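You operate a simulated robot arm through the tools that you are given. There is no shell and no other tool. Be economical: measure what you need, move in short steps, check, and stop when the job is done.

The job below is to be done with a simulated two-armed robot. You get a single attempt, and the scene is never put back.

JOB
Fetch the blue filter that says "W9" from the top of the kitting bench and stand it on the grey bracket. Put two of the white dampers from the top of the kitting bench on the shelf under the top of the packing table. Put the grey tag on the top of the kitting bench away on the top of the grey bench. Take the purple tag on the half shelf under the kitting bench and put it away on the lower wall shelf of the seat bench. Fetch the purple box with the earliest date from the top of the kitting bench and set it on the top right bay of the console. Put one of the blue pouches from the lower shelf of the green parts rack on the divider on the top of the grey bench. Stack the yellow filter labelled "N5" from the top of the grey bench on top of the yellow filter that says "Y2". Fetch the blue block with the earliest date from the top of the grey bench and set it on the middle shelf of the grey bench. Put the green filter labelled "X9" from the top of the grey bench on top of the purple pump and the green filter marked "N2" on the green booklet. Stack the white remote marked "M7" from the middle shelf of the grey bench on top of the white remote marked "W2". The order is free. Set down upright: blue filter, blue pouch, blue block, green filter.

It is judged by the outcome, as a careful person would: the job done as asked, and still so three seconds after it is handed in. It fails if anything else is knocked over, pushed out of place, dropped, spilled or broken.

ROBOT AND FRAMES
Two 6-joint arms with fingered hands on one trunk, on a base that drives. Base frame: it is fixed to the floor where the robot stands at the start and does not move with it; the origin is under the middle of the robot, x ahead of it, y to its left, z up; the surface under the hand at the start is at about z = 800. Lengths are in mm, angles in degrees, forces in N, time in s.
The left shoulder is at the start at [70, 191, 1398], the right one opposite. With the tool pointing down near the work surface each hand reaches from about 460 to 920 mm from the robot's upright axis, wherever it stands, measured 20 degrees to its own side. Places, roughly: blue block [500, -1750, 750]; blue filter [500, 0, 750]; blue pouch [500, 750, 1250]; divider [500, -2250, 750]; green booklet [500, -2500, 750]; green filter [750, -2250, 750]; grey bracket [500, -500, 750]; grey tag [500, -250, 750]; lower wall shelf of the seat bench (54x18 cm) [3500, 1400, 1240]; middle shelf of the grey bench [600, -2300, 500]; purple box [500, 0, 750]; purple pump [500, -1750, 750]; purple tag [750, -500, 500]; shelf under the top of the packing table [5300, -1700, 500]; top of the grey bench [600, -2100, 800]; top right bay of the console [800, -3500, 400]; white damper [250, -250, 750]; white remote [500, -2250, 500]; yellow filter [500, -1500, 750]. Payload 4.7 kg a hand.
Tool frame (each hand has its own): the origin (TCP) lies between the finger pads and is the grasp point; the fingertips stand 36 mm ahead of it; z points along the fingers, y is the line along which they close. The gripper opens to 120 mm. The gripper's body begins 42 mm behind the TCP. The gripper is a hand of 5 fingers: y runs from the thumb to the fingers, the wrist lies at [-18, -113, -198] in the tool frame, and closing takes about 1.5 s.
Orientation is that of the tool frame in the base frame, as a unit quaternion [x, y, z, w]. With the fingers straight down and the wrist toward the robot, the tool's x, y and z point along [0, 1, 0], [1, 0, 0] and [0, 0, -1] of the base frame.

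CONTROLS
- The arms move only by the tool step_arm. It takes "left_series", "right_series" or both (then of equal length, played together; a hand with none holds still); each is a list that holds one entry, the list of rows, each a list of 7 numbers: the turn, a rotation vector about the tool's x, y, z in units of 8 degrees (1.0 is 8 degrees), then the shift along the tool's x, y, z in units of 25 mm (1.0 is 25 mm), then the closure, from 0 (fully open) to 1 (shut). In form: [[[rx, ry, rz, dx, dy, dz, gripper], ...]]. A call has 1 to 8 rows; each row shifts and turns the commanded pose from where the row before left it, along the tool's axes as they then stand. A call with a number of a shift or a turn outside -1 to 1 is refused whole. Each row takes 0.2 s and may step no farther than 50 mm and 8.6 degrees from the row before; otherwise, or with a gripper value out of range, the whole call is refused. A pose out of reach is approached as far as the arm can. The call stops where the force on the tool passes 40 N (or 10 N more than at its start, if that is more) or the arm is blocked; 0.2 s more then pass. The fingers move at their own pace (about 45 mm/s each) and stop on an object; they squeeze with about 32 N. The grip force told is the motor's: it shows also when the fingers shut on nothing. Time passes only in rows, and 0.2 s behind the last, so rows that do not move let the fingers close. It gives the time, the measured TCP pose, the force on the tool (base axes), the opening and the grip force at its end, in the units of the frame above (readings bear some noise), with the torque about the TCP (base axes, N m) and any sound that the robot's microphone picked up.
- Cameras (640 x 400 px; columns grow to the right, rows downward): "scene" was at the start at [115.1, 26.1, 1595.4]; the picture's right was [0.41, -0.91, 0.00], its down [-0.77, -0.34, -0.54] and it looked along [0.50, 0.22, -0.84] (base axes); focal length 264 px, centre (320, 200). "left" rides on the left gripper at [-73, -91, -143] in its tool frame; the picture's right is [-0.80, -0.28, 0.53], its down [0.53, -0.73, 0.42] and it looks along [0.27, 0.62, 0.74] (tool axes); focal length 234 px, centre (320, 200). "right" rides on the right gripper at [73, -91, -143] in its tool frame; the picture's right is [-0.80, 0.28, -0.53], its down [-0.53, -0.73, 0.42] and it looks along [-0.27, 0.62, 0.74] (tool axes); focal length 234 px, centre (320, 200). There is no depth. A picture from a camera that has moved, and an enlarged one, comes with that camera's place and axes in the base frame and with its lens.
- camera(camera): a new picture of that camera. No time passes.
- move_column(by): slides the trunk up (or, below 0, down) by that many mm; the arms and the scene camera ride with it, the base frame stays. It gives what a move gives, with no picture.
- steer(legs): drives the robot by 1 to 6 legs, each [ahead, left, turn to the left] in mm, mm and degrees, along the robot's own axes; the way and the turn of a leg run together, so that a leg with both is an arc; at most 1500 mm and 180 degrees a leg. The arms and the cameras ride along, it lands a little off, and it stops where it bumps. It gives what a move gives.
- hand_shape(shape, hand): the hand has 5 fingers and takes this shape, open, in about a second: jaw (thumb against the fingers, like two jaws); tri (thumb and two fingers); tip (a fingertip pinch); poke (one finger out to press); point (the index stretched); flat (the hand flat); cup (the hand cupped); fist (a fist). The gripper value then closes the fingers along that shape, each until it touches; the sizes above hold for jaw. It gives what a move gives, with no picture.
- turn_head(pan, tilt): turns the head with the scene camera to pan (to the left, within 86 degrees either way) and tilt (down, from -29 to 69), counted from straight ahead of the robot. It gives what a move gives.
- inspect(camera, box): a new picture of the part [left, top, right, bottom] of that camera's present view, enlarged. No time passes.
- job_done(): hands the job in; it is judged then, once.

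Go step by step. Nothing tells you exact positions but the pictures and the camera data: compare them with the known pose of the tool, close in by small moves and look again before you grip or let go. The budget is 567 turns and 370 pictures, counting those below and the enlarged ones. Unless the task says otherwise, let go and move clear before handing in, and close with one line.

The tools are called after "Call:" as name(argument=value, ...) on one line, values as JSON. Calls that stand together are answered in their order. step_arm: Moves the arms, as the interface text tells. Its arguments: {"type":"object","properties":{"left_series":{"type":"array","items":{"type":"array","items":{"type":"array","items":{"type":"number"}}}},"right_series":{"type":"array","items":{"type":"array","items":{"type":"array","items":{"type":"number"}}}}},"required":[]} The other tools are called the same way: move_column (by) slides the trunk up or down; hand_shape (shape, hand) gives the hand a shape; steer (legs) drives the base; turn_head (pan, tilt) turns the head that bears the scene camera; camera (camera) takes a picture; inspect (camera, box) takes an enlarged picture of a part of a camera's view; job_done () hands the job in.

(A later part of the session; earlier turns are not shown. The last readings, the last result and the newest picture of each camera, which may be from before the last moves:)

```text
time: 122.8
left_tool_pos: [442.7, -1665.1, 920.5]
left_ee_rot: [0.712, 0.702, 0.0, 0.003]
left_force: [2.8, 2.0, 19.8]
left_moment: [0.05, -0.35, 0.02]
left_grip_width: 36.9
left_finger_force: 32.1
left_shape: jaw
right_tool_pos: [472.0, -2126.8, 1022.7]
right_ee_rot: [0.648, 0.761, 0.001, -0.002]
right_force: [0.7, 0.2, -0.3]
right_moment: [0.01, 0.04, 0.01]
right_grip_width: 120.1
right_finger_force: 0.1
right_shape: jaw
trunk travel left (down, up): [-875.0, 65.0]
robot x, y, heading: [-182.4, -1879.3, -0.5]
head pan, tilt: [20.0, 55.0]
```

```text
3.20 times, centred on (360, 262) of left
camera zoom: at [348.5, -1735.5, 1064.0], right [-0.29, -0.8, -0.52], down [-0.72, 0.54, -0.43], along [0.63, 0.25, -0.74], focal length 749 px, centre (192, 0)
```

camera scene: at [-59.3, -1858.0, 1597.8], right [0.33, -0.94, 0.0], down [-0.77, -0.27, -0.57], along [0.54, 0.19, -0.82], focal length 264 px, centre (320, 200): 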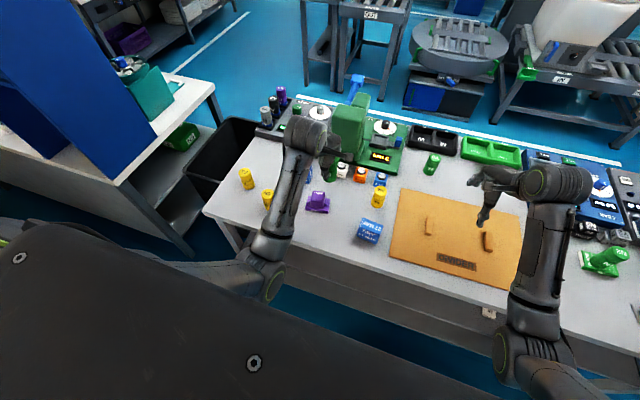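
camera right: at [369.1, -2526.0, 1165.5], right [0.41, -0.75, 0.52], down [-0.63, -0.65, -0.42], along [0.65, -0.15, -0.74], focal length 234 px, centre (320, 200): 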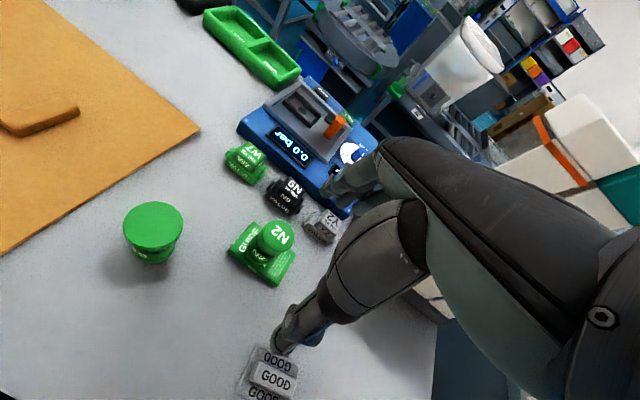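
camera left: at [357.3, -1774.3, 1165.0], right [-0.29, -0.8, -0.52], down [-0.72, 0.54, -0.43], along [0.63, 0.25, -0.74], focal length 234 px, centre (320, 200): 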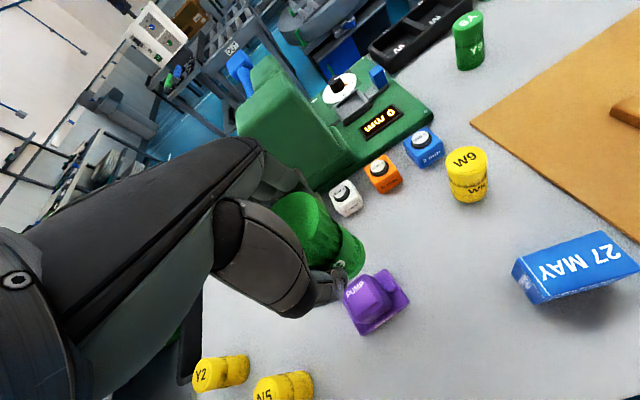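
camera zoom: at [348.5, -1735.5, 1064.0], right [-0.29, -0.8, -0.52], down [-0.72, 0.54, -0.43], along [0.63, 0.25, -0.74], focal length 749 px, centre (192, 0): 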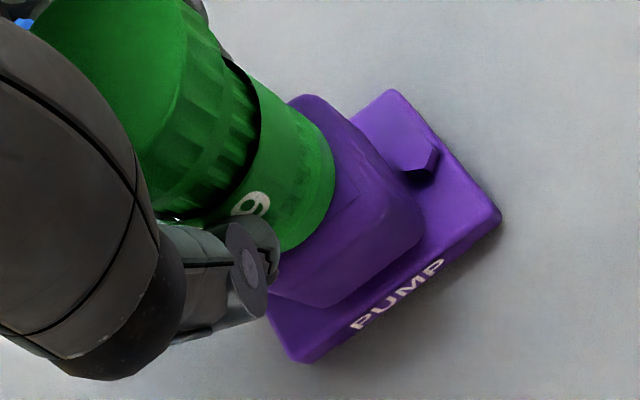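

Call:
step_arm(left_series=[[[0, 0, 0, 0, 0, -0.15, 1], [0, 0, 0, 0, 0, 0, 0.8], [0, 0, 0, 0, 0, 0, 0.6], [0, 0, 0, 0, 0, 0, 0.5], [0, 0, 0, 0, 0, 0, 0.45], [0, 0, 0, 0, 0, 0, 0.45]]])

Call:
inspect(camera="left", box=[240, 180, 440, 325])

```text
time: 124.2
left_tool_pos: [442.1, -1664.5, 923.1]
left_ee_rot: [0.713, 0.702, -0.002, 0.001]
left_force: [-0.1, 0.8, 0.8]
left_moment: [0.0, 0.03, 0.03]
left_grip_width: 65.6
left_finger_force: 0.1
left_shape: jaw
right_tool_pos: [472.2, -2125.2, 1020.5]
right_ee_rot: [0.648, 0.762, 0.001, -0.004]
right_force: [-0.7, 0.4, -0.6]
right_moment: [0.01, 0.03, 0.01]
right_grip_width: 119.9
right_finger_force: 0.1
right_shape: jaw
trunk travel left (down, up): [-875.0, 65.0]
robot x, y, heading: [-179.0, -1877.7, -0.4]
head pan, tilt: [20.0, 55.0]
```

```text
2.76 times, centred on (340, 252) of left
camera zoom: at [349.5, -1734.3, 1066.4], right [-0.29, -0.8, -0.52], down [-0.72, 0.54, -0.43], along [0.63, 0.25, -0.74], focal length 646 px, centre (265, 55)
```

zoom: 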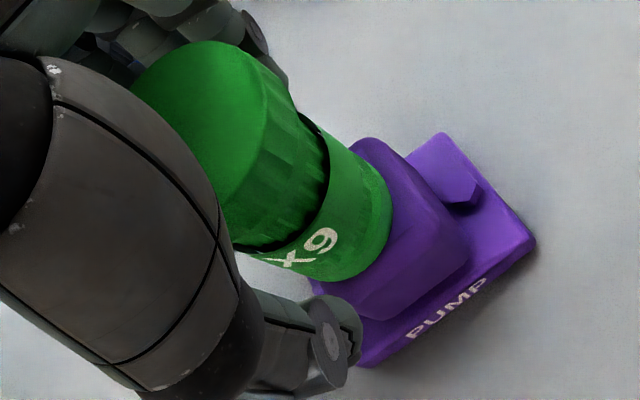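

Standing on the pump. I rise away vertically and check.

Call:
step_arm(left_series=[[[0, 0, 0, 0, 0, -0.5, 0.45], [0, 0, 0, 0, 0, -0.8, 0.4], [0, 0, 0, 0, 0, -1, 0.35], [0, 0, 0, 0, 0, -1, 0.3], [0, 0, 0, 0, 0, -1, 0.2]]])

Call:
camera(camera="left")

Call:
inspect(camera="scene", box=[220, 130, 400, 250])

```text
time: 125.4
left_tool_pos: [443.0, -1664.0, 1030.9]
left_ee_rot: [0.713, 0.701, -0.001, 0.002]
left_force: [0.2, 0.1, -0.4]
left_moment: [0.03, 0.01, -0.02]
left_grip_width: 95.8
left_finger_force: 0.1
left_shape: jaw
right_tool_pos: [473.3, -2123.9, 1021.8]
right_ee_rot: [0.648, 0.761, 0.001, -0.003]
right_force: [0.3, -0.3, 1.2]
right_moment: [-0.01, 0.0, -0.01]
right_grip_width: 119.6
right_finger_force: 0.0
right_shape: jaw
trunk travel left (down, up): [-875.0, 65.0]
robot x, y, heading: [-178.9, -1878.6, -0.6]
head pan, tilt: [20.0, 55.0]
```

```text
279 pictures are left
camera left: at [350.4, -1733.6, 1175.4], right [-0.29, -0.8, -0.52], down [-0.72, 0.54, -0.43], along [0.63, 0.25, -0.74], focal length 234 px, centre (320, 200)
```

left: 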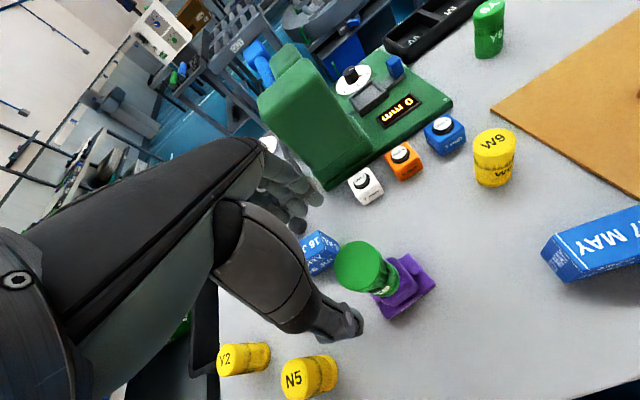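

```text
3.33 times, centred on (310, 190) of scene
camera zoom: at [-59.3, -1858.5, 1597.8], right [0.33, -0.94, 0.0], down [-0.77, -0.27, -0.57], along [0.54, 0.19, -0.82], focal length 880 px, centre (353, 233)
```

zoom: 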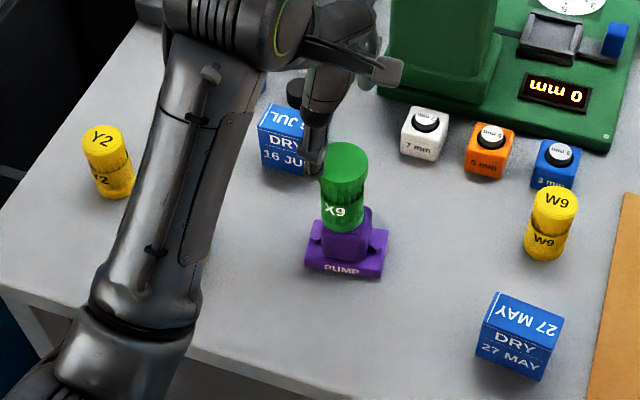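

X9 is upright on the pump. Next N5 onto Y2; I drive left 188 mm.

Call:
steer(legs=[[0, 188, 0.5]])

Call:
turn_head(pan=35, tilt=55)

Call:
camera(camera="left")

Call:
camera(camera="scene")

```text
time: 127.0
left_tool_pos: [440.9, -1466.2, 1031.8]
left_ee_rot: [0.708, 0.706, -0.001, 0.002]
left_force: [-1.1, -1.4, 0.6]
left_moment: [-0.01, -0.01, 0.0]
left_grip_width: 95.6
left_finger_force: 0.1
left_shape: jaw
right_tool_pos: [476.5, -1927.4, 1020.1]
right_ee_rot: [0.644, 0.765, 0.0, -0.003]
right_force: [-0.2, -0.6, -0.7]
right_moment: [0.02, -0.02, 0.01]
right_grip_width: 119.8
right_finger_force: 0.1
right_shape: jaw
trunk travel left (down, up): [-875.0, 65.0]
robot x, y, heading: [-175.1, -1689.8, 0.0]
head pan, tilt: [20.0, 55.0]
```

```text
time: 127.7
left_tool_pos: [440.3, -1465.0, 1032.2]
left_ee_rot: [0.708, 0.706, -0.001, 0.003]
left_force: [-0.3, 0.1, -1.2]
left_moment: [0.0, 0.01, -0.03]
left_grip_width: 96.0
left_finger_force: 0.1
left_shape: jaw
right_tool_pos: [477.7, -1925.9, 1021.2]
right_ee_rot: [0.644, 0.765, -0.001, -0.003]
right_force: [-0.1, 0.4, -0.6]
right_moment: [0.0, 0.0, 0.02]
right_grip_width: 119.7
right_finger_force: 0.0
right_shape: jaw
trunk travel left (down, up): [-875.0, 65.0]
robot x, y, heading: [-178.7, -1688.6, 0.0]
head pan, tilt: [35.0, 55.0]
```

```text
277 pictures are left
camera left: at [349.2, -1535.8, 1175.1], right [-0.28, -0.81, -0.52], down [-0.73, 0.53, -0.43], along [0.62, 0.26, -0.74], focal length 234 px, centre (320, 200)
```

left: 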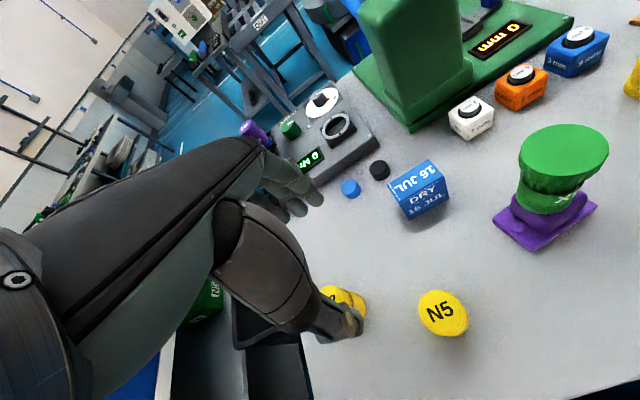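

```text
276 pictures are left
camera scene: at [-67.8, -1648.5, 1597.8], right [0.57, -0.82, 0.0], down [-0.67, -0.47, -0.57], along [0.47, 0.33, -0.82], focal length 264 px, centre (320, 200)
```

scene: 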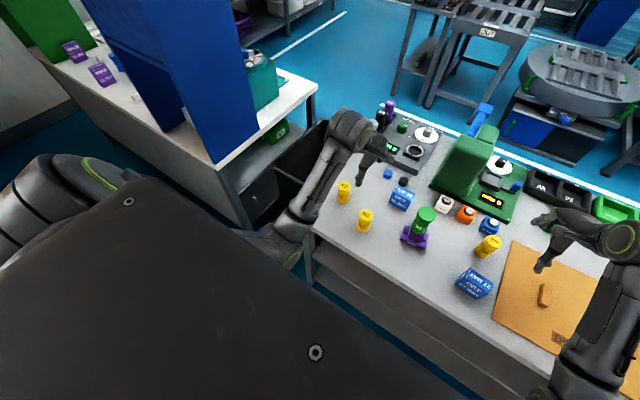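

Call:
inspect(camera="scene", box=[310, 160, 410, 240])

```text
5.00 times, centred on (360, 200) of scene
camera zoom: at [-67.8, -1648.5, 1597.8], right [0.57, -0.82, 0.0], down [-0.67, -0.47, -0.57], along [0.47, 0.33, -0.82], focal length 1320 px, centre (120, 200)
```

zoom: 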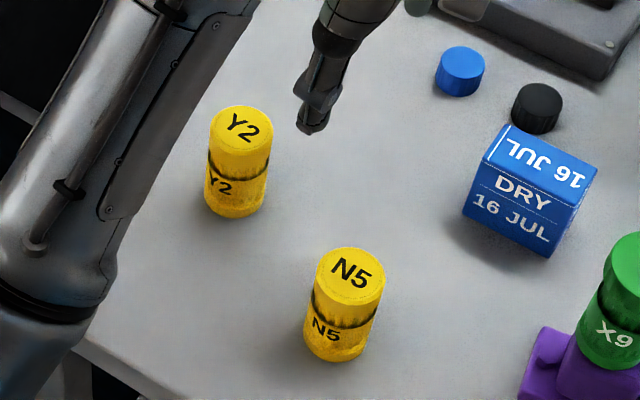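

Call:
step_arm(left_series=[[[0, 0, 0, -0.466, -0.553, 0.5, 0.2], [0, 0, 0, -0.466, -0.553, 0.5, 0.2], [0, 0, 0, -0.466, -0.553, 1, 0.2], [0, 0, 0, -0.466, -0.553, 1, 0.2]]])

Call:
camera(camera="left")

Call:
inspect(camera="scene", box=[310, 160, 410, 240])

```text
time: 128.7
left_tool_pos: [386.3, -1510.0, 956.8]
left_ee_rot: [0.708, 0.706, 0.004, -0.001]
left_force: [-0.3, -0.2, -0.1]
left_moment: [-0.02, 0.0, -0.01]
left_grip_width: 95.6
left_finger_force: 0.0
left_shape: jaw
right_tool_pos: [475.7, -1926.7, 1021.9]
right_ee_rot: [0.644, 0.765, 0.0, -0.003]
right_force: [-0.2, -0.5, -0.6]
right_moment: [0.02, 0.0, -0.01]
right_grip_width: 119.6
right_finger_force: 0.0
right_shape: jaw
trunk travel left (down, up): [-875.0, 65.0]
robot x, y, heading: [-177.4, -1688.9, 0.1]
head pan, tilt: [35.0, 55.0]
```

```text
274 pictures are left
camera left: at [293.7, -1581.7, 1100.0], right [-0.28, -0.8, -0.53], down [-0.73, 0.54, -0.43], along [0.63, 0.27, -0.73], focal length 234 px, centre (320, 200)
```

left: 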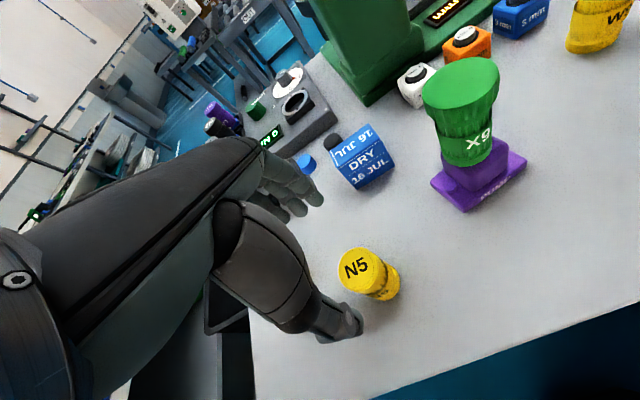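

```text
5.00 times, centred on (360, 200) of scene
camera zoom: at [-68.9, -1650.4, 1598.0], right [0.58, -0.82, 0.0], down [-0.67, -0.47, -0.57], along [0.47, 0.33, -0.82], focal length 1320 px, centre (120, 200)
```

zoom: 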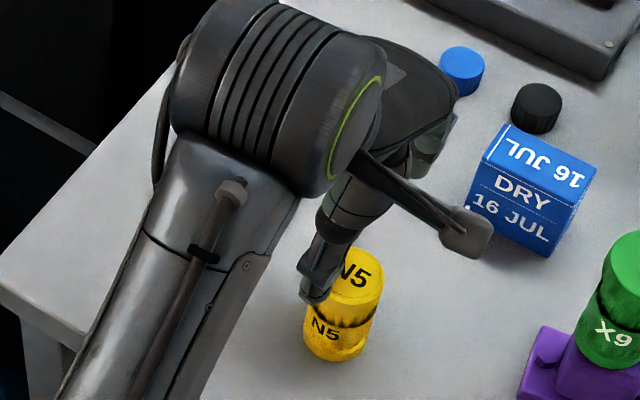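

Call:
step_arm(left_series=[[[0, 0, 0, -0.12, -0.08, 1, 0.2], [0, 0, 0, 0, 0, 1, 0.2], [0, 0, 0, 0, 0, 1, 0.2], [0, 0, 0, 0, 0, 0.95, 0.2]]])

Call:
camera(camera="left")

```text
time: 129.7
left_tool_pos: [381.7, -1513.2, 857.4]
left_ee_rot: [0.709, 0.705, 0.001, 0.0]
left_force: [0.3, -0.3, 0.0]
left_moment: [0.02, 0.0, -0.01]
left_grip_width: 95.8
left_finger_force: 0.1
left_shape: jaw
right_tool_pos: [476.9, -1926.9, 1020.8]
right_ee_rot: [0.643, 0.765, -0.001, -0.003]
right_force: [0.4, 1.0, 1.0]
right_moment: [0.01, -0.02, -0.01]
right_grip_width: 119.7
right_finger_force: 0.0
right_shape: jaw
trunk travel left (down, up): [-875.0, 65.0]
robot x, y, heading: [-177.9, -1688.5, 0.2]
head pan, tilt: [35.0, 55.0]
```

```text
272 pictures are left
camera left: at [290.5, -1585.0, 1000.6], right [-0.28, -0.8, -0.53], down [-0.73, 0.54, -0.42], along [0.62, 0.26, -0.74], focal length 234 px, centre (320, 200)
```

left: 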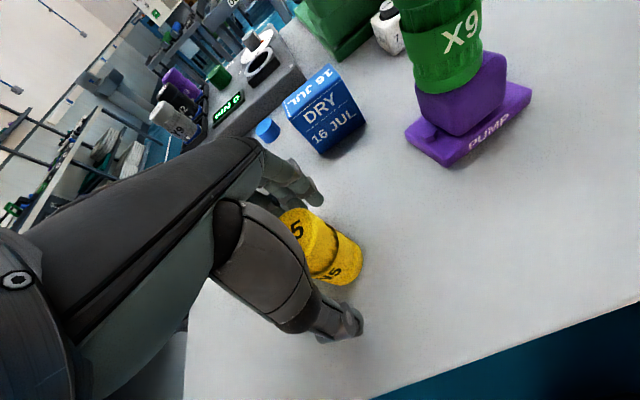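

Call:
step_arm(left_series=[[[0, 0, 0, 0, 0, 0, 1], [0, 0, 0, 0, 0, 0, 1], [0, 0, 0, 0, 0, 0, 1], [0, 0, 0, 0, 0, 0, 1], [0, 0, 0, 0, 0, 0, 1], [0, 0, 0, 0, 0, 0, 1], [0, 0, 0, 0, 0, 0, 1]]])

Call:
step_arm(left_series=[[[0, 0, 0, 0, 0, -0.5, 1], [0, 0, 0, 0, 0, -1, 1], [0, 0, 0, 0, 0, -1, 1], [0, 0, 0, 0, 0, -1, 1], [0, 0, 0, 0, 0, -1, 1], [0, 0, 0, 0, 0, -1, 1], [0, 0, 0, 0, 0, -0.5, 1]]])

Call:
camera(camera="left")

Call:
inspect(camera="scene", box=[310, 140, 410, 220])

```text
time: 131.3
left_tool_pos: [381.5, -1512.3, 856.6]
left_ee_rot: [0.709, 0.705, 0.0, -0.001]
left_force: [0.9, -0.1, -0.6]
left_moment: [-0.01, -0.01, -0.04]
left_grip_width: 36.3
left_finger_force: 31.8
left_shape: jaw
right_tool_pos: [476.6, -1927.3, 1020.1]
right_ee_rot: [0.644, 0.765, 0.001, -0.002]
right_force: [-0.1, -0.2, 0.0]
right_moment: [0.01, -0.02, -0.02]
right_grip_width: 119.6
right_finger_force: 0.1
right_shape: jaw
trunk travel left (down, up): [-875.0, 65.0]
robot x, y, heading: [-176.0, -1687.2, 0.2]
head pan, tilt: [35.0, 55.0]
```

```text
time: 132.9
left_tool_pos: [381.5, -1506.5, 1004.3]
left_ee_rot: [0.707, 0.707, 0.002, -0.005]
left_force: [-0.3, 0.0, -0.4]
left_moment: [0.0, -0.03, -0.02]
left_grip_width: 36.4
left_finger_force: 31.9
left_shape: jaw
right_tool_pos: [477.4, -1926.4, 1020.5]
right_ee_rot: [0.643, 0.766, 0.0, -0.003]
right_force: [0.0, 0.5, -0.5]
right_moment: [0.0, 0.05, 0.01]
right_grip_width: 119.5
right_finger_force: 0.1
right_shape: jaw
trunk travel left (down, up): [-875.0, 65.0]
robot x, y, heading: [-179.5, -1691.6, 0.3]
head pan, tilt: [35.0, 55.0]
```

```text
271 pictures are left
camera left: at [290.8, -1580.6, 1147.5], right [-0.28, -0.8, -0.53], down [-0.74, 0.54, -0.42], along [0.62, 0.27, -0.74], focal length 234 px, centre (320, 200)
```

left: 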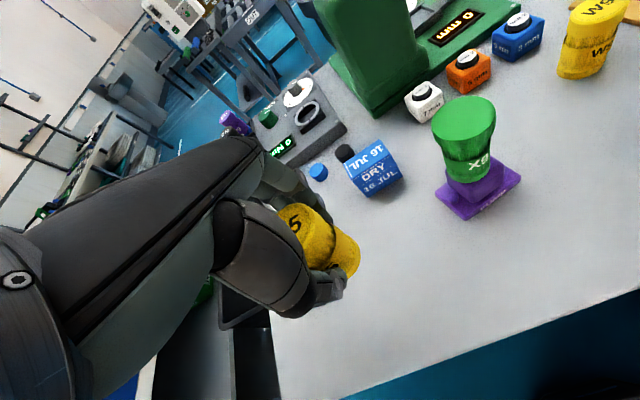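

```text
5.00 times, centred on (360, 180) of scene
camera zoom: at [-67.5, -1649.6, 1597.8], right [0.58, -0.82, 0.0], down [-0.67, -0.47, -0.57], along [0.47, 0.33, -0.82], focal length 1320 px, centre (120, 300)
```

zoom: 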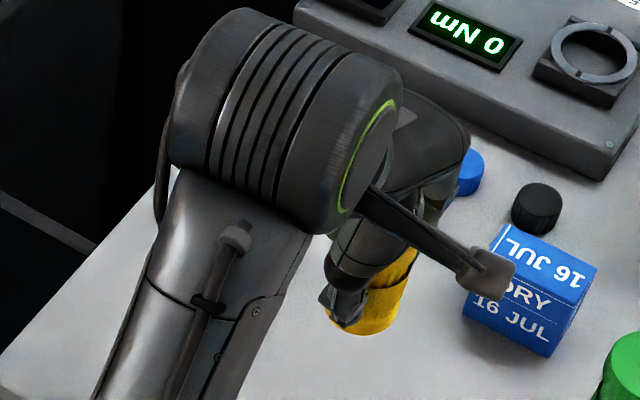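

Call:
step_arm(left_series=[[[0, 0, 0, 0.85, 0.47, 0, 1], [0, 0, 0, 0.85, 0.47, 0, 1], [0, 0, 0, 0.85, 0.47, 0, 1], [0, 0, 0, 0.85, 0.47, 0, 1], [0, 0, 0, 0.85, 0.47, 0, 1]]])

Call:
inspect(camera="left", box=[260, 190, 480, 340])

Call:
inspect(camera="scene", box=[300, 150, 400, 230])

```text
time: 134.1
left_tool_pos: [441.9, -1408.1, 1008.2]
left_ee_rot: [0.709, 0.705, -0.002, 0.002]
left_force: [-0.8, 0.0, 0.2]
left_moment: [-0.04, -0.02, 0.02]
left_grip_width: 36.7
left_finger_force: 32.2
left_shape: jaw
right_tool_pos: [476.2, -1925.8, 1021.6]
right_ee_rot: [0.644, 0.765, 0.0, -0.002]
right_force: [0.2, -0.1, 0.4]
right_moment: [-0.02, 0.0, -0.01]
right_grip_width: 119.6
right_finger_force: 0.0
right_shape: jaw
trunk travel left (down, up): [-875.0, 65.0]
robot x, y, heading: [-179.3, -1692.3, -0.1]
head pan, tilt: [35.0, 55.0]
```

```text
2.67 times, centred on (370, 265) of left
camera zoom: at [351.7, -1478.8, 1152.2], right [-0.28, -0.81, -0.52], down [-0.73, 0.53, -0.43], along [0.62, 0.26, -0.74], focal length 624 px, centre (187, 27)
```

zoom: 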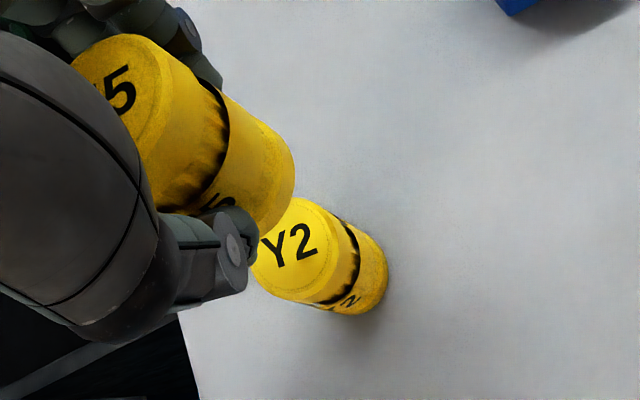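

```text
5.00 times, centred on (350, 190) of scene
camera zoom: at [-67.4, -1647.9, 1597.7], right [0.58, -0.82, 0.0], down [-0.67, -0.47, -0.57], along [0.47, 0.33, -0.82], focal length 1320 px, centre (170, 250)
```

zoom: 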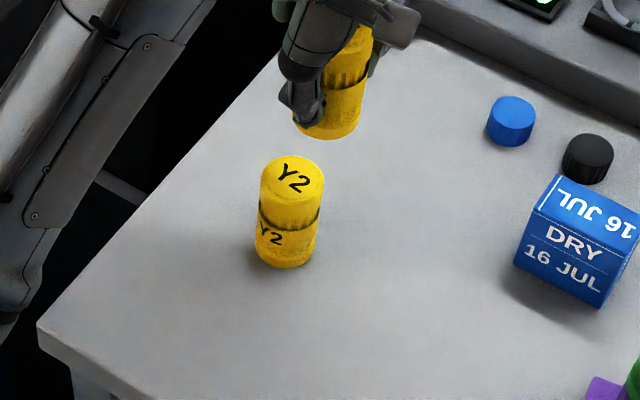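

Call:
step_arm(left_series=[[[0, 0, 0, 0.45, 0.04, 0, 1], [0, 0, 0, 0.45, 0.04, 0.6, 1], [0, 0, 0, 0, 0, 1, 1], [0, 0, 0, 0, 0, 1, 1]]])

Call:
inspect(camera="left", box=[260, 190, 480, 340])

Call:
inspect(camera="scene", box=[300, 150, 400, 230])

```text
time: 135.1
left_tool_pos: [445.3, -1385.8, 940.1]
left_ee_rot: [0.709, 0.706, -0.002, 0.001]
left_force: [0.7, -0.5, -1.2]
left_moment: [-0.01, 0.0, -0.01]
left_grip_width: 36.7
left_finger_force: 31.6
left_shape: jaw
right_tool_pos: [476.9, -1926.8, 1019.9]
right_ee_rot: [0.643, 0.766, 0.0, -0.003]
right_force: [0.1, 0.4, -0.2]
right_moment: [0.02, 0.02, 0.0]
right_grip_width: 119.5
right_finger_force: 0.1
right_shape: jaw
trunk travel left (down, up): [-875.0, 65.0]
robot x, y, heading: [-177.9, -1687.3, 0.0]
head pan, tilt: [35.0, 55.0]
```

```text
2.67 times, centred on (370, 265) of left
camera zoom: at [353.4, -1456.7, 1085.7], right [-0.28, -0.81, -0.52], down [-0.73, 0.53, -0.43], along [0.62, 0.26, -0.74], focal length 624 px, centre (187, 27)
```

zoom: 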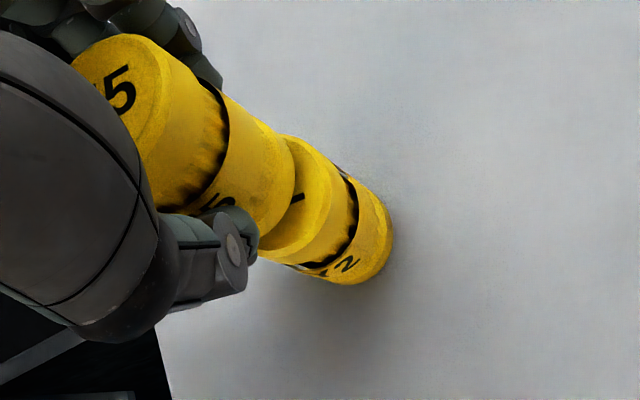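

```text
5.00 times, centred on (350, 190) of scene
camera zoom: at [-67.5, -1649.0, 1597.8], right [0.58, -0.82, 0.0], down [-0.67, -0.47, -0.57], along [0.47, 0.33, -0.82], focal length 1320 px, centre (170, 250)
```

zoom: 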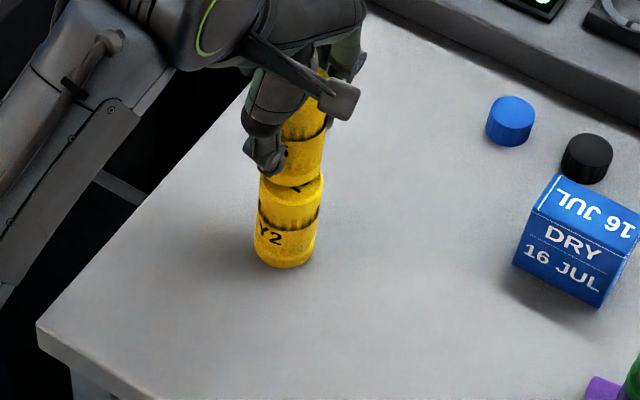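

Call:
step_arm(left_series=[[[0, 0, 0, 0, 0, 0.3, 1], [0, 0, 0, 0, 0, 0.12, 1], [0, 0, 0, 0, 0, 0.1, 1]]])

```text
time: 135.9
left_tool_pos: [443.2, -1387.3, 933.5]
left_ee_rot: [0.709, 0.705, 0.004, 0.005]
left_force: [-0.4, 4.3, 30.1]
left_moment: [0.13, -0.19, 0.1]
left_grip_width: 38.2
left_finger_force: 31.7
left_shape: jaw
right_tool_pos: [472.7, -1927.6, 1024.2]
right_ee_rot: [0.644, 0.765, 0.002, -0.002]
right_force: [-0.7, -1.0, 1.1]
right_moment: [-0.01, -0.05, 0.03]
right_grip_width: 119.9
right_finger_force: 0.1
right_shape: jaw
trunk travel left (down, up): [-875.0, 65.0]
robot x, y, heading: [-180.3, -1690.9, 0.3]
head pan, tilt: [35.0, 55.0]
```

Call:
step_arm(left_series=[[[0, 0, 0, 0, 0, -0.2, 1], [0, 0, 0, 0, 0, -0.08, 1], [0, 0, 0, 0, 0, 0, 1]]])

Call:
inspect(camera="left", box=[260, 190, 480, 340])

Call:
inspect(camera="scene", box=[300, 150, 400, 230])

```text
time: 136.7
left_tool_pos: [443.4, -1388.0, 936.2]
left_ee_rot: [0.709, 0.706, -0.003, 0.002]
left_force: [2.2, 1.5, 9.6]
left_moment: [0.01, -0.32, 0.03]
left_grip_width: 38.1
left_finger_force: 31.6
left_shape: jaw
right_tool_pos: [476.8, -1926.8, 1021.3]
right_ee_rot: [0.643, 0.766, 0.0, -0.003]
right_force: [0.4, -0.1, 0.8]
right_moment: [0.0, -0.01, 0.01]
right_grip_width: 119.6
right_finger_force: 0.1
right_shape: jaw
trunk travel left (down, up): [-875.0, 65.0]
robot x, y, heading: [-179.4, -1688.9, -0.1]
head pan, tilt: [35.0, 55.0]
```

```text
2.67 times, centred on (370, 265) of left
camera zoom: at [352.7, -1458.3, 1079.3], right [-0.28, -0.8, -0.52], down [-0.73, 0.53, -0.43], along [0.62, 0.26, -0.74], focal length 624 px, centre (187, 27)
```

zoom: 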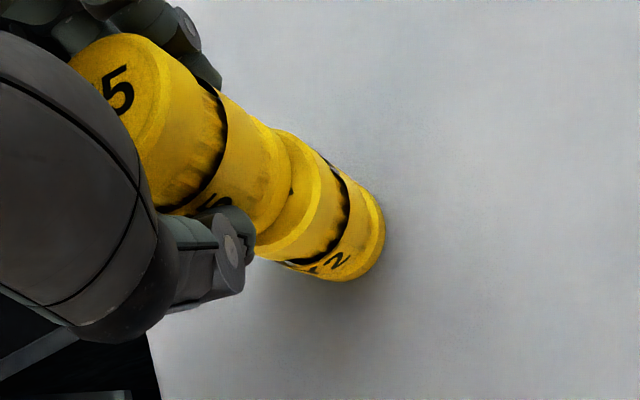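

```text
5.00 times, centred on (350, 190) of scene
camera zoom: at [-68.8, -1649.8, 1597.8], right [0.58, -0.82, 0.0], down [-0.67, -0.47, -0.57], along [0.47, 0.33, -0.82], focal length 1320 px, centre (170, 250)
```

zoom: 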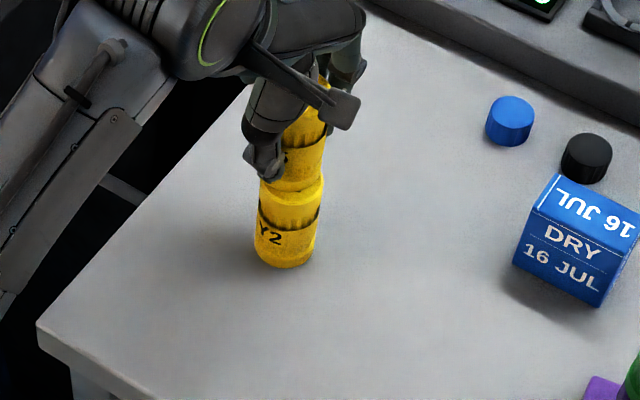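

Call:
step_arm(left_series=[[[0, 0, 0, 0, 0, -0.25, 1], [0, 0, 0, 0, -0.2, 0, 1], [0, 0, 0, 0, 0, 0.12, 1], [0, 0, 0, 0, 0, 0.08, 1]]])

Call:
inspect(camera="left", box=[260, 190, 480, 340])

Call:
inspect(camera="scene", box=[320, 160, 380, 210])

```text
time: 137.7
left_tool_pos: [439.2, -1387.0, 938.7]
left_ee_rot: [0.708, 0.706, -0.002, 0.002]
left_force: [-0.3, -0.3, -1.4]
left_moment: [0.0, -0.01, 0.01]
left_grip_width: 37.5
left_finger_force: 32.0
left_shape: jaw
right_tool_pos: [476.9, -1927.7, 1021.6]
right_ee_rot: [0.643, 0.766, 0.0, -0.003]
right_force: [0.3, -1.1, 0.8]
right_moment: [0.01, -0.02, -0.03]
right_grip_width: 119.8
right_finger_force: 0.1
right_shape: jaw
trunk travel left (down, up): [-875.0, 65.0]
robot x, y, heading: [-176.3, -1687.1, 0.3]
head pan, tilt: [35.0, 55.0]
```

```text
2.67 times, centred on (370, 265) of left
camera zoom: at [348.8, -1457.7, 1081.2], right [-0.28, -0.8, -0.52], down [-0.73, 0.53, -0.43], along [0.62, 0.26, -0.74], focal length 624 px, centre (187, 27)
```

zoom: 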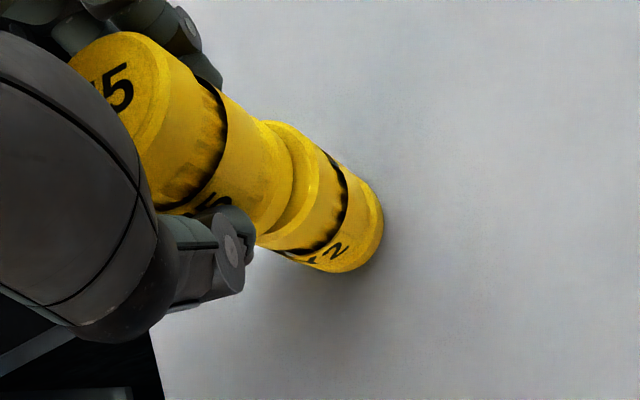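

```text
8.00 times, centred on (350, 185) of scene
camera zoom: at [-67.4, -1649.4, 1597.8], right [0.58, -0.82, 0.0], down [-0.67, -0.47, -0.57], along [0.47, 0.33, -0.82], focal length 2112 px, centre (80, 320)
```

zoom: 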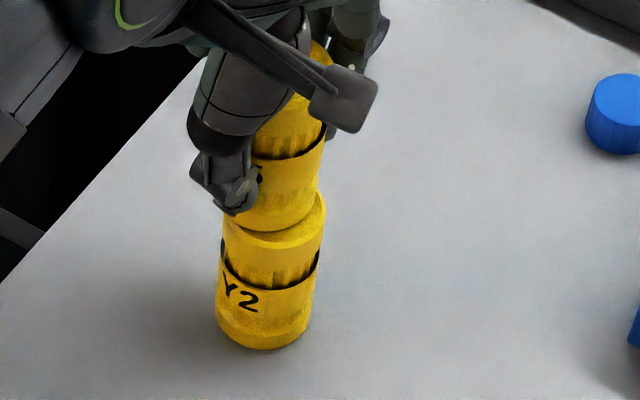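

Call:
step_arm(left_series=[[[0, 0, 0, -0.14, -0.2, 0, 1], [0, 0, 0, 0, 0, 0.12, 1], [0, 0, 0, 0, 0, 0.08, 1]]])

Call:
inspect(camera="left", box=[260, 190, 480, 340])

Call:
inspect(camera="scene", box=[320, 160, 380, 210])

```text
time: 138.5
left_tool_pos: [434.5, -1391.3, 935.3]
left_ee_rot: [0.708, 0.706, 0.001, 0.004]
left_force: [0.3, 0.1, 14.1]
left_moment: [0.02, -0.23, 0.03]
left_grip_width: 37.7
left_finger_force: 31.9
left_shape: jaw
right_tool_pos: [475.3, -1927.1, 1020.0]
right_ee_rot: [0.644, 0.765, 0.0, -0.002]
right_force: [0.5, -0.4, -0.1]
right_moment: [0.0, 0.0, 0.01]
right_grip_width: 119.4
right_finger_force: 0.1
right_shape: jaw
trunk travel left (down, up): [-875.0, 65.0]
robot x, y, heading: [-178.4, -1687.8, 0.1]
head pan, tilt: [35.0, 55.0]
```

```text
2.67 times, centred on (370, 265) of left
camera zoom: at [342.1, -1461.8, 1078.4], right [-0.28, -0.8, -0.52], down [-0.73, 0.53, -0.43], along [0.63, 0.26, -0.73], focal length 624 px, centre (187, 27)
```

zoom: 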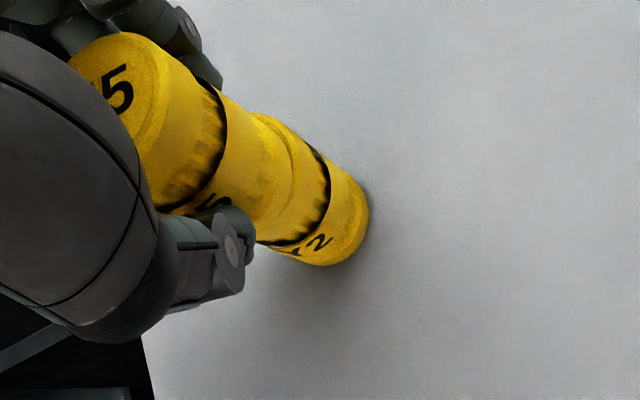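

```text
8.00 times, centred on (350, 185) of scene
camera zoom: at [-69.9, -1650.3, 1598.3], right [0.58, -0.82, 0.0], down [-0.67, -0.47, -0.57], along [0.47, 0.33, -0.82], focal length 2112 px, centre (80, 320)
```

zoom: 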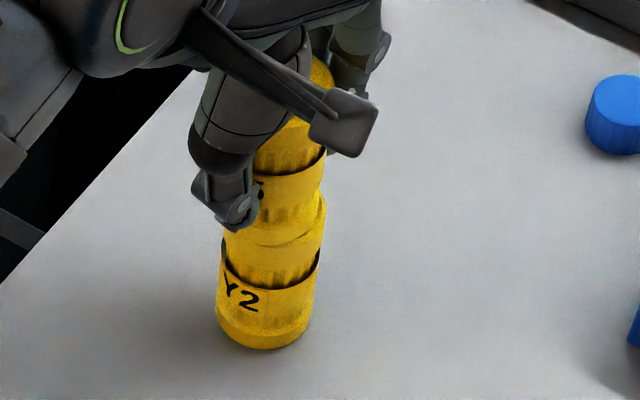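

Call:
step_arm(left_series=[[[0, 0, 0, 0, 0, -0.1, 1], [0, 0, 0, 0, 0, 0, 0.8], [0, 0, 0, 0, 0, 0, 0.6], [0, 0, 0, 0, 0, 0, 0.5], [0, 0, 0, 0, 0, 0, 0.4], [0, 0, 0, 0, 0, 0, 0.4]]])

Call:
inspect(camera="left", box=[240, 180, 460, 330])

```text
time: 139.9
left_tool_pos: [435.0, -1390.1, 934.2]
left_ee_rot: [0.709, 0.705, -0.001, 0.001]
left_force: [0.3, 0.2, -0.2]
left_moment: [-0.01, 0.03, 0.0]
left_grip_width: 71.6
left_finger_force: 0.0
left_shape: jaw
right_tool_pos: [477.4, -1926.9, 1021.3]
right_ee_rot: [0.643, 0.765, -0.001, -0.003]
right_force: [-0.2, 0.5, 0.5]
right_moment: [0.0, 0.01, 0.02]
right_grip_width: 119.7
right_finger_force: 0.1
right_shape: jaw
trunk travel left (down, up): [-875.0, 65.0]
robot x, y, heading: [-176.0, -1687.8, 0.2]
head pan, tilt: [35.0, 55.0]
```

```text
2.67 times, centred on (350, 255) of left
camera zoom: at [343.4, -1461.1, 1078.4], right [-0.28, -0.8, -0.52], down [-0.73, 0.53, -0.43], along [0.62, 0.26, -0.74], focal length 624 px, centre (240, 53)
```

zoom: 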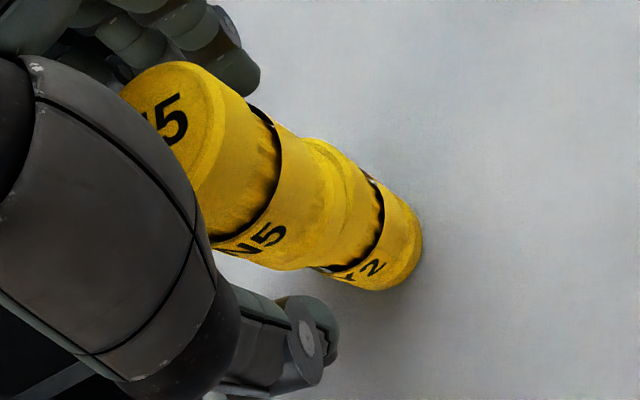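

Call:
step_arm(left_series=[[[0, 0, 0, 0, 0, -0.5, 0.4], [0, 0, 0, 0, 0, -0.8, 0.4], [0, 0, 0, 0, 0, -1, 0.35], [0, 0, 0, 0, 0, -1, 0.3], [0, 0, 0, 0, 0, -1, 0.2]]])

Call:
inspect(camera="scene", box=[300, 130, 400, 210])

Call:
camera(camera="left")

```text
time: 141.1
left_tool_pos: [434.9, -1389.5, 1042.4]
left_ee_rot: [0.708, 0.706, -0.002, 0.001]
left_force: [-0.1, -0.6, 0.1]
left_moment: [0.02, -0.01, 0.0]
left_grip_width: 95.7
left_finger_force: 0.0
left_shape: jaw
right_tool_pos: [476.6, -1926.9, 1021.2]
right_ee_rot: [0.643, 0.766, 0.0, -0.002]
right_force: [-0.5, -0.1, -0.5]
right_moment: [0.02, -0.01, 0.02]
right_grip_width: 119.8
right_finger_force: 0.1
right_shape: jaw
trunk travel left (down, up): [-875.0, 65.0]
robot x, y, heading: [-180.3, -1687.6, 0.1]
head pan, tilt: [35.0, 55.0]
```

```text
5.00 times, centred on (350, 170) of scene
camera zoom: at [-67.7, -1649.6, 1597.8], right [0.58, -0.82, 0.0], down [-0.67, -0.47, -0.57], along [0.47, 0.33, -0.82], focal length 1320 px, centre (170, 350)
```

zoom: 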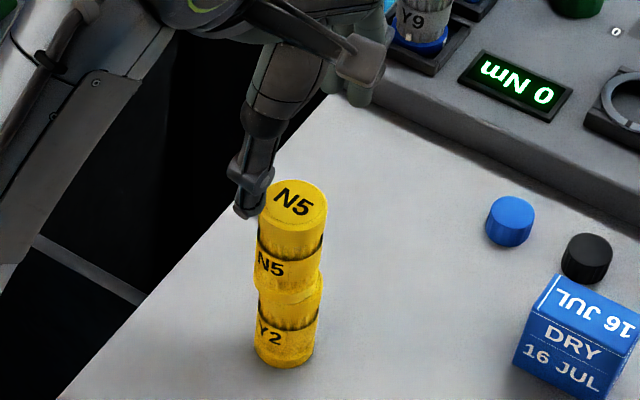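

```text
257 pictures are left
camera left: at [345.0, -1460.7, 1186.4], right [-0.28, -0.81, -0.52], down [-0.73, 0.53, -0.43], along [0.62, 0.26, -0.74], focal length 234 px, centre (320, 200)
```

left: 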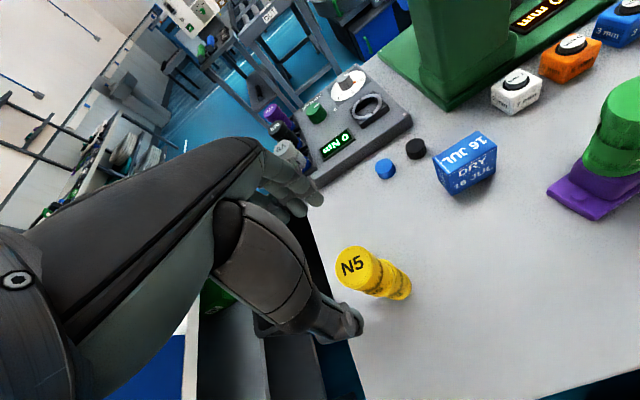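

Y2+N5 stack stands. Now to inspect the middle shelf: I back off, then lower the trunk to look beneath the bench top.

Call:
steer(legs=[[-550, 0, 0], [0, -400, 0]])

Call:
move_column(by=-500)

Call:
turn_head(pan=-5, tilt=20)

Call:
camera(camera="scene")

```text
time: 146.4
left_tool_pos: [-105.8, -1785.4, 1041.3]
left_ee_rot: [0.707, 0.707, -0.002, 0.002]
left_force: [1.1, 0.6, 0.4]
left_moment: [-0.02, 0.04, -0.01]
left_grip_width: 95.7
left_finger_force: 0.3
left_shape: jaw
right_tool_pos: [-63.0, -2323.2, 1021.0]
right_ee_rot: [0.642, 0.766, 0.0, -0.003]
right_force: [0.5, 0.5, 0.5]
right_moment: [-0.03, -0.03, 0.02]
right_grip_width: 119.6
right_finger_force: 0.1
right_shape: jaw
trunk travel left (down, up): [-875.0, 65.0]
robot x, y, heading: [-719.1, -2083.4, 0.3]
head pan, tilt: [35.0, 55.0]
```

```text
refused: -500 is not a number from -400 to 400
```

```text
time: 147.4
left_tool_pos: [-105.3, -1786.1, 1041.6]
left_ee_rot: [0.707, 0.707, -0.001, 0.002]
left_force: [-0.5, -0.2, -0.6]
left_moment: [0.01, 0.02, 0.02]
left_grip_width: 95.6
left_finger_force: 0.1
left_shape: jaw
right_tool_pos: [-63.8, -2322.4, 1022.0]
right_ee_rot: [0.642, 0.767, -0.001, -0.002]
right_force: [0.7, 1.2, -0.6]
right_moment: [0.01, 0.02, -0.03]
right_grip_width: 119.7
right_finger_force: 0.0
right_shape: jaw
trunk travel left (down, up): [-875.0, 65.0]
robot x, y, heading: [-718.0, -2087.3, 0.2]
head pan, tilt: [-5.0, 20.0]
```

```text
256 pictures are left
camera scene: at [-574.9, -2096.6, 1649.8], right [-0.08, -1.0, 0.0], down [-0.34, 0.03, -0.94], along [0.94, -0.08, -0.34], focal length 264 px, centre (320, 200)
```

scene: 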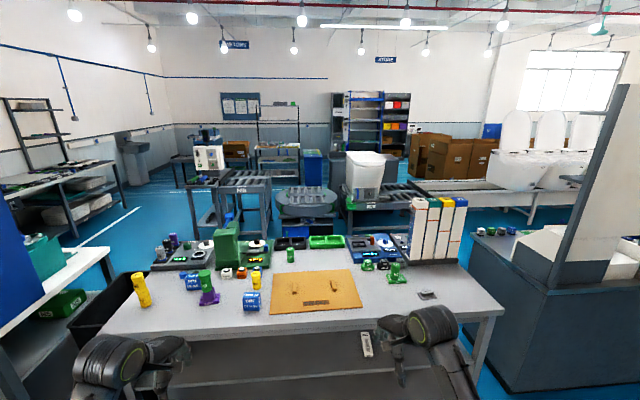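

Call:
move_column(by=-400)

Call:
move_column(by=-200)

Call:
camera(camera="scene")

```text
time: 151.3
left_tool_pos: [-106.4, -1785.8, 641.3]
left_ee_rot: [0.707, 0.707, -0.001, 0.002]
left_force: [-0.1, -0.4, -0.2]
left_moment: [0.02, -0.02, -0.04]
left_grip_width: 96.0
left_finger_force: 0.0
left_shape: jaw
right_tool_pos: [-63.9, -2323.5, 620.4]
right_ee_rot: [0.642, 0.767, 0.0, -0.003]
right_force: [0.2, -0.8, 0.1]
right_moment: [0.01, -0.02, -0.02]
right_grip_width: 119.6
right_finger_force: 0.0
right_shape: jaw
trunk travel left (down, up): [-475.0, 465.0]
robot x, y, heading: [-722.4, -2089.9, 0.5]
head pan, tilt: [-5.0, 20.0]
```

```text
time: 153.4
left_tool_pos: [-105.8, -1785.9, 442.9]
left_ee_rot: [0.707, 0.707, 0.0, 0.003]
left_force: [0.2, 0.4, 0.5]
left_moment: [0.03, -0.01, 0.02]
left_grip_width: 95.9
left_finger_force: 0.1
left_shape: jaw
right_tool_pos: [-63.9, -2322.5, 421.0]
right_ee_rot: [0.642, 0.767, -0.001, -0.003]
right_force: [-0.6, -0.5, 0.2]
right_moment: [-0.01, 0.01, -0.03]
right_grip_width: 119.7
right_finger_force: 0.1
right_shape: jaw
trunk travel left (down, up): [-275.0, 665.0]
robot x, y, heading: [-719.0, -2086.2, 0.4]
head pan, tilt: [-5.0, 20.0]
```

```text
255 pictures are left
camera scene: at [-575.2, -2097.1, 1050.0], right [-0.08, -1.0, 0.0], down [-0.34, 0.03, -0.94], along [0.94, -0.08, -0.34], focal length 264 px, centre (320, 200)
```

scene: 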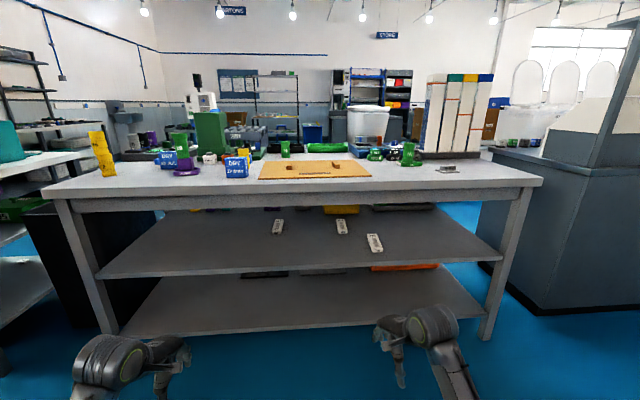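

Call:
inspect(camera="scene", box=[220, 170, 430, 300])

Call:
inspect(camera="scene", box=[255, 205, 405, 265])

```text
3.05 times, centred on (325, 235) of scene
camera zoom: at [-575.2, -2097.1, 1050.0], right [-0.08, -1.0, 0.0], down [-0.34, 0.03, -0.94], along [0.94, -0.08, -0.34], focal length 805 px, centre (305, 93)
```

zoom: 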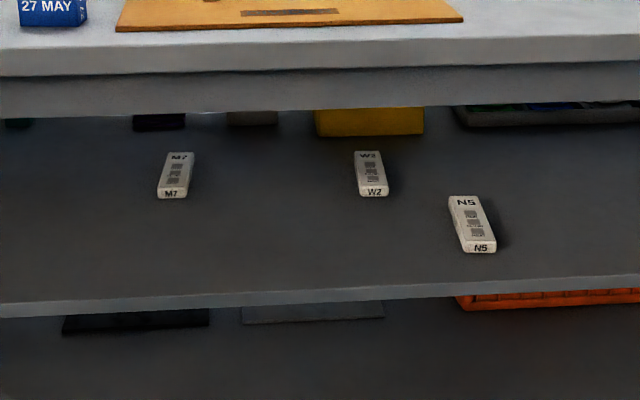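

```text
4.27 times, centred on (330, 235) of scene
camera zoom: at [-575.2, -2097.1, 1050.0], right [-0.08, -1.0, 0.0], down [-0.34, 0.03, -0.94], along [0.94, -0.08, -0.34], focal length 1127 px, centre (277, 51)
```

zoom: 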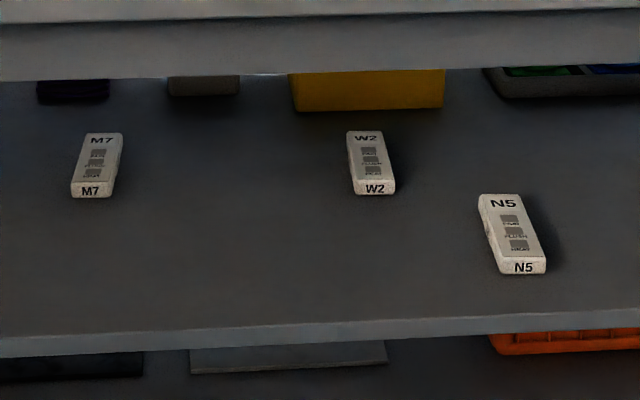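

The remotes M7, W2, N5 are on the middle shelf (≈z 495, gap to apron ≈230 mm), about 310 mm deep. I'll examine the tri and tip hand shapes to choose a grip for this low gap.

Call:
hand_shape(shape="tip", hand="left")

Call:
camera(camera="left")

Call:
hand_shape(shape="tri", hand="right")

Call:
camera(camera="right")

Call:
turn_head(pan=-5, tilt=45)

Call:
camera(camera="scene")

```text
time: 154.3
left_tool_pos: [-106.8, -1785.8, 442.2]
left_ee_rot: [0.707, 0.707, -0.001, 0.001]
left_force: [-0.8, -0.2, -0.1]
left_moment: [0.0, -0.01, 0.01]
left_grip_width: 119.9
left_finger_force: 0.1
left_shape: tip
right_tool_pos: [-63.4, -2322.9, 420.5]
right_ee_rot: [0.642, 0.767, 0.0, -0.003]
right_force: [-0.2, -0.4, 0.7]
right_moment: [-0.02, 0.0, -0.03]
right_grip_width: 119.9
right_finger_force: 0.1
right_shape: jaw
trunk travel left (down, up): [-275.0, 665.0]
robot x, y, heading: [-716.3, -2087.1, 0.1]
head pan, tilt: [-5.0, 20.0]
```

```text
252 pictures are left
camera left: at [-197.0, -1857.2, 586.3], right [-0.28, -0.81, -0.52], down [-0.73, 0.53, -0.43], along [0.62, 0.26, -0.74], focal length 234 px, centre (320, 200)
```

left: 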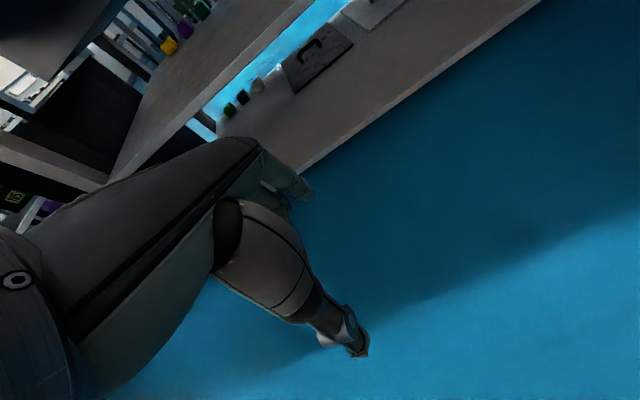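

```text
time: 155.2
left_tool_pos: [-105.6, -1786.9, 441.9]
left_ee_rot: [0.707, 0.707, 0.0, 0.002]
left_force: [-0.5, 0.4, -0.9]
left_moment: [0.0, -0.03, -0.03]
left_grip_width: 119.8
left_finger_force: 0.1
left_shape: tip
right_tool_pos: [-63.2, -2323.0, 419.8]
right_ee_rot: [0.643, 0.766, -0.001, -0.002]
right_force: [-0.2, -0.7, 1.3]
right_moment: [-0.02, -0.04, 0.01]
right_grip_width: 119.4
right_finger_force: 0.1
right_shape: tri
trunk travel left (down, up): [-275.0, 665.0]
robot x, y, heading: [-721.4, -2084.3, 0.6]
head pan, tilt: [-5.0, 20.0]
```

```text
251 pictures are left
camera right: at [-165.1, -2268.1, 564.9], right [0.42, -0.74, 0.52], down [-0.63, -0.65, -0.42], along [0.65, -0.15, -0.74], focal length 234 px, centre (320, 200)
```

right: 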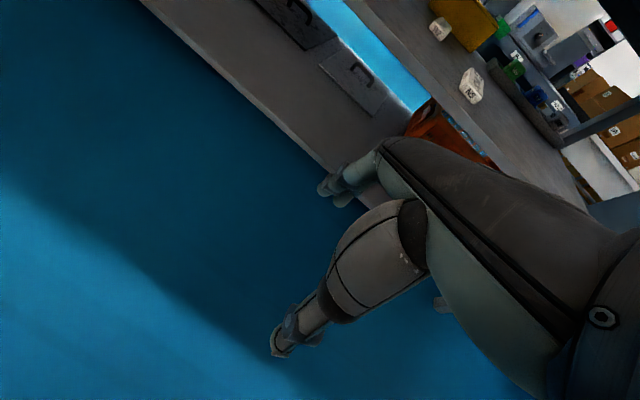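

```text
time: 156.1
left_tool_pos: [-105.9, -1786.3, 443.0]
left_ee_rot: [0.707, 0.707, 0.0, 0.003]
left_force: [-0.3, 0.2, 0.2]
left_moment: [0.0, 0.02, 0.0]
left_grip_width: 120.1
left_finger_force: 0.1
left_shape: tip
right_tool_pos: [-64.4, -2323.0, 420.6]
right_ee_rot: [0.643, 0.766, 0.0, -0.003]
right_force: [0.0, 0.1, -0.4]
right_moment: [0.01, 0.01, -0.03]
right_grip_width: 119.6
right_finger_force: 0.1
right_shape: tri
trunk travel left (down, up): [-275.0, 665.0]
robot x, y, heading: [-720.6, -2085.7, 0.3]
head pan, tilt: [-5.0, 45.0]
```

```text
250 pictures are left
camera scene: at [-586.8, -2096.1, 1011.3], right [-0.08, -1.0, 0.0], down [-0.7, 0.06, -0.71], along [0.71, -0.06, -0.71], focal length 264 px, centre (320, 200)
```

scene: 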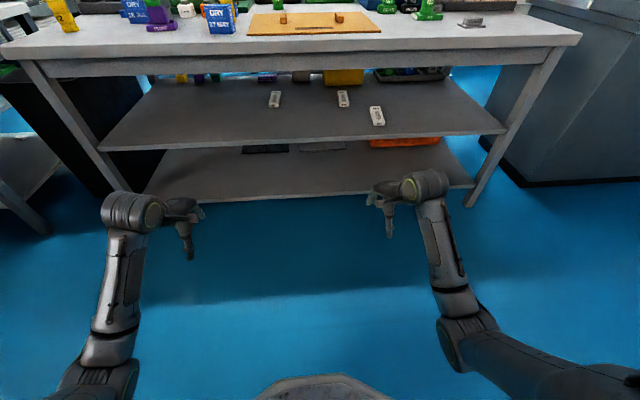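

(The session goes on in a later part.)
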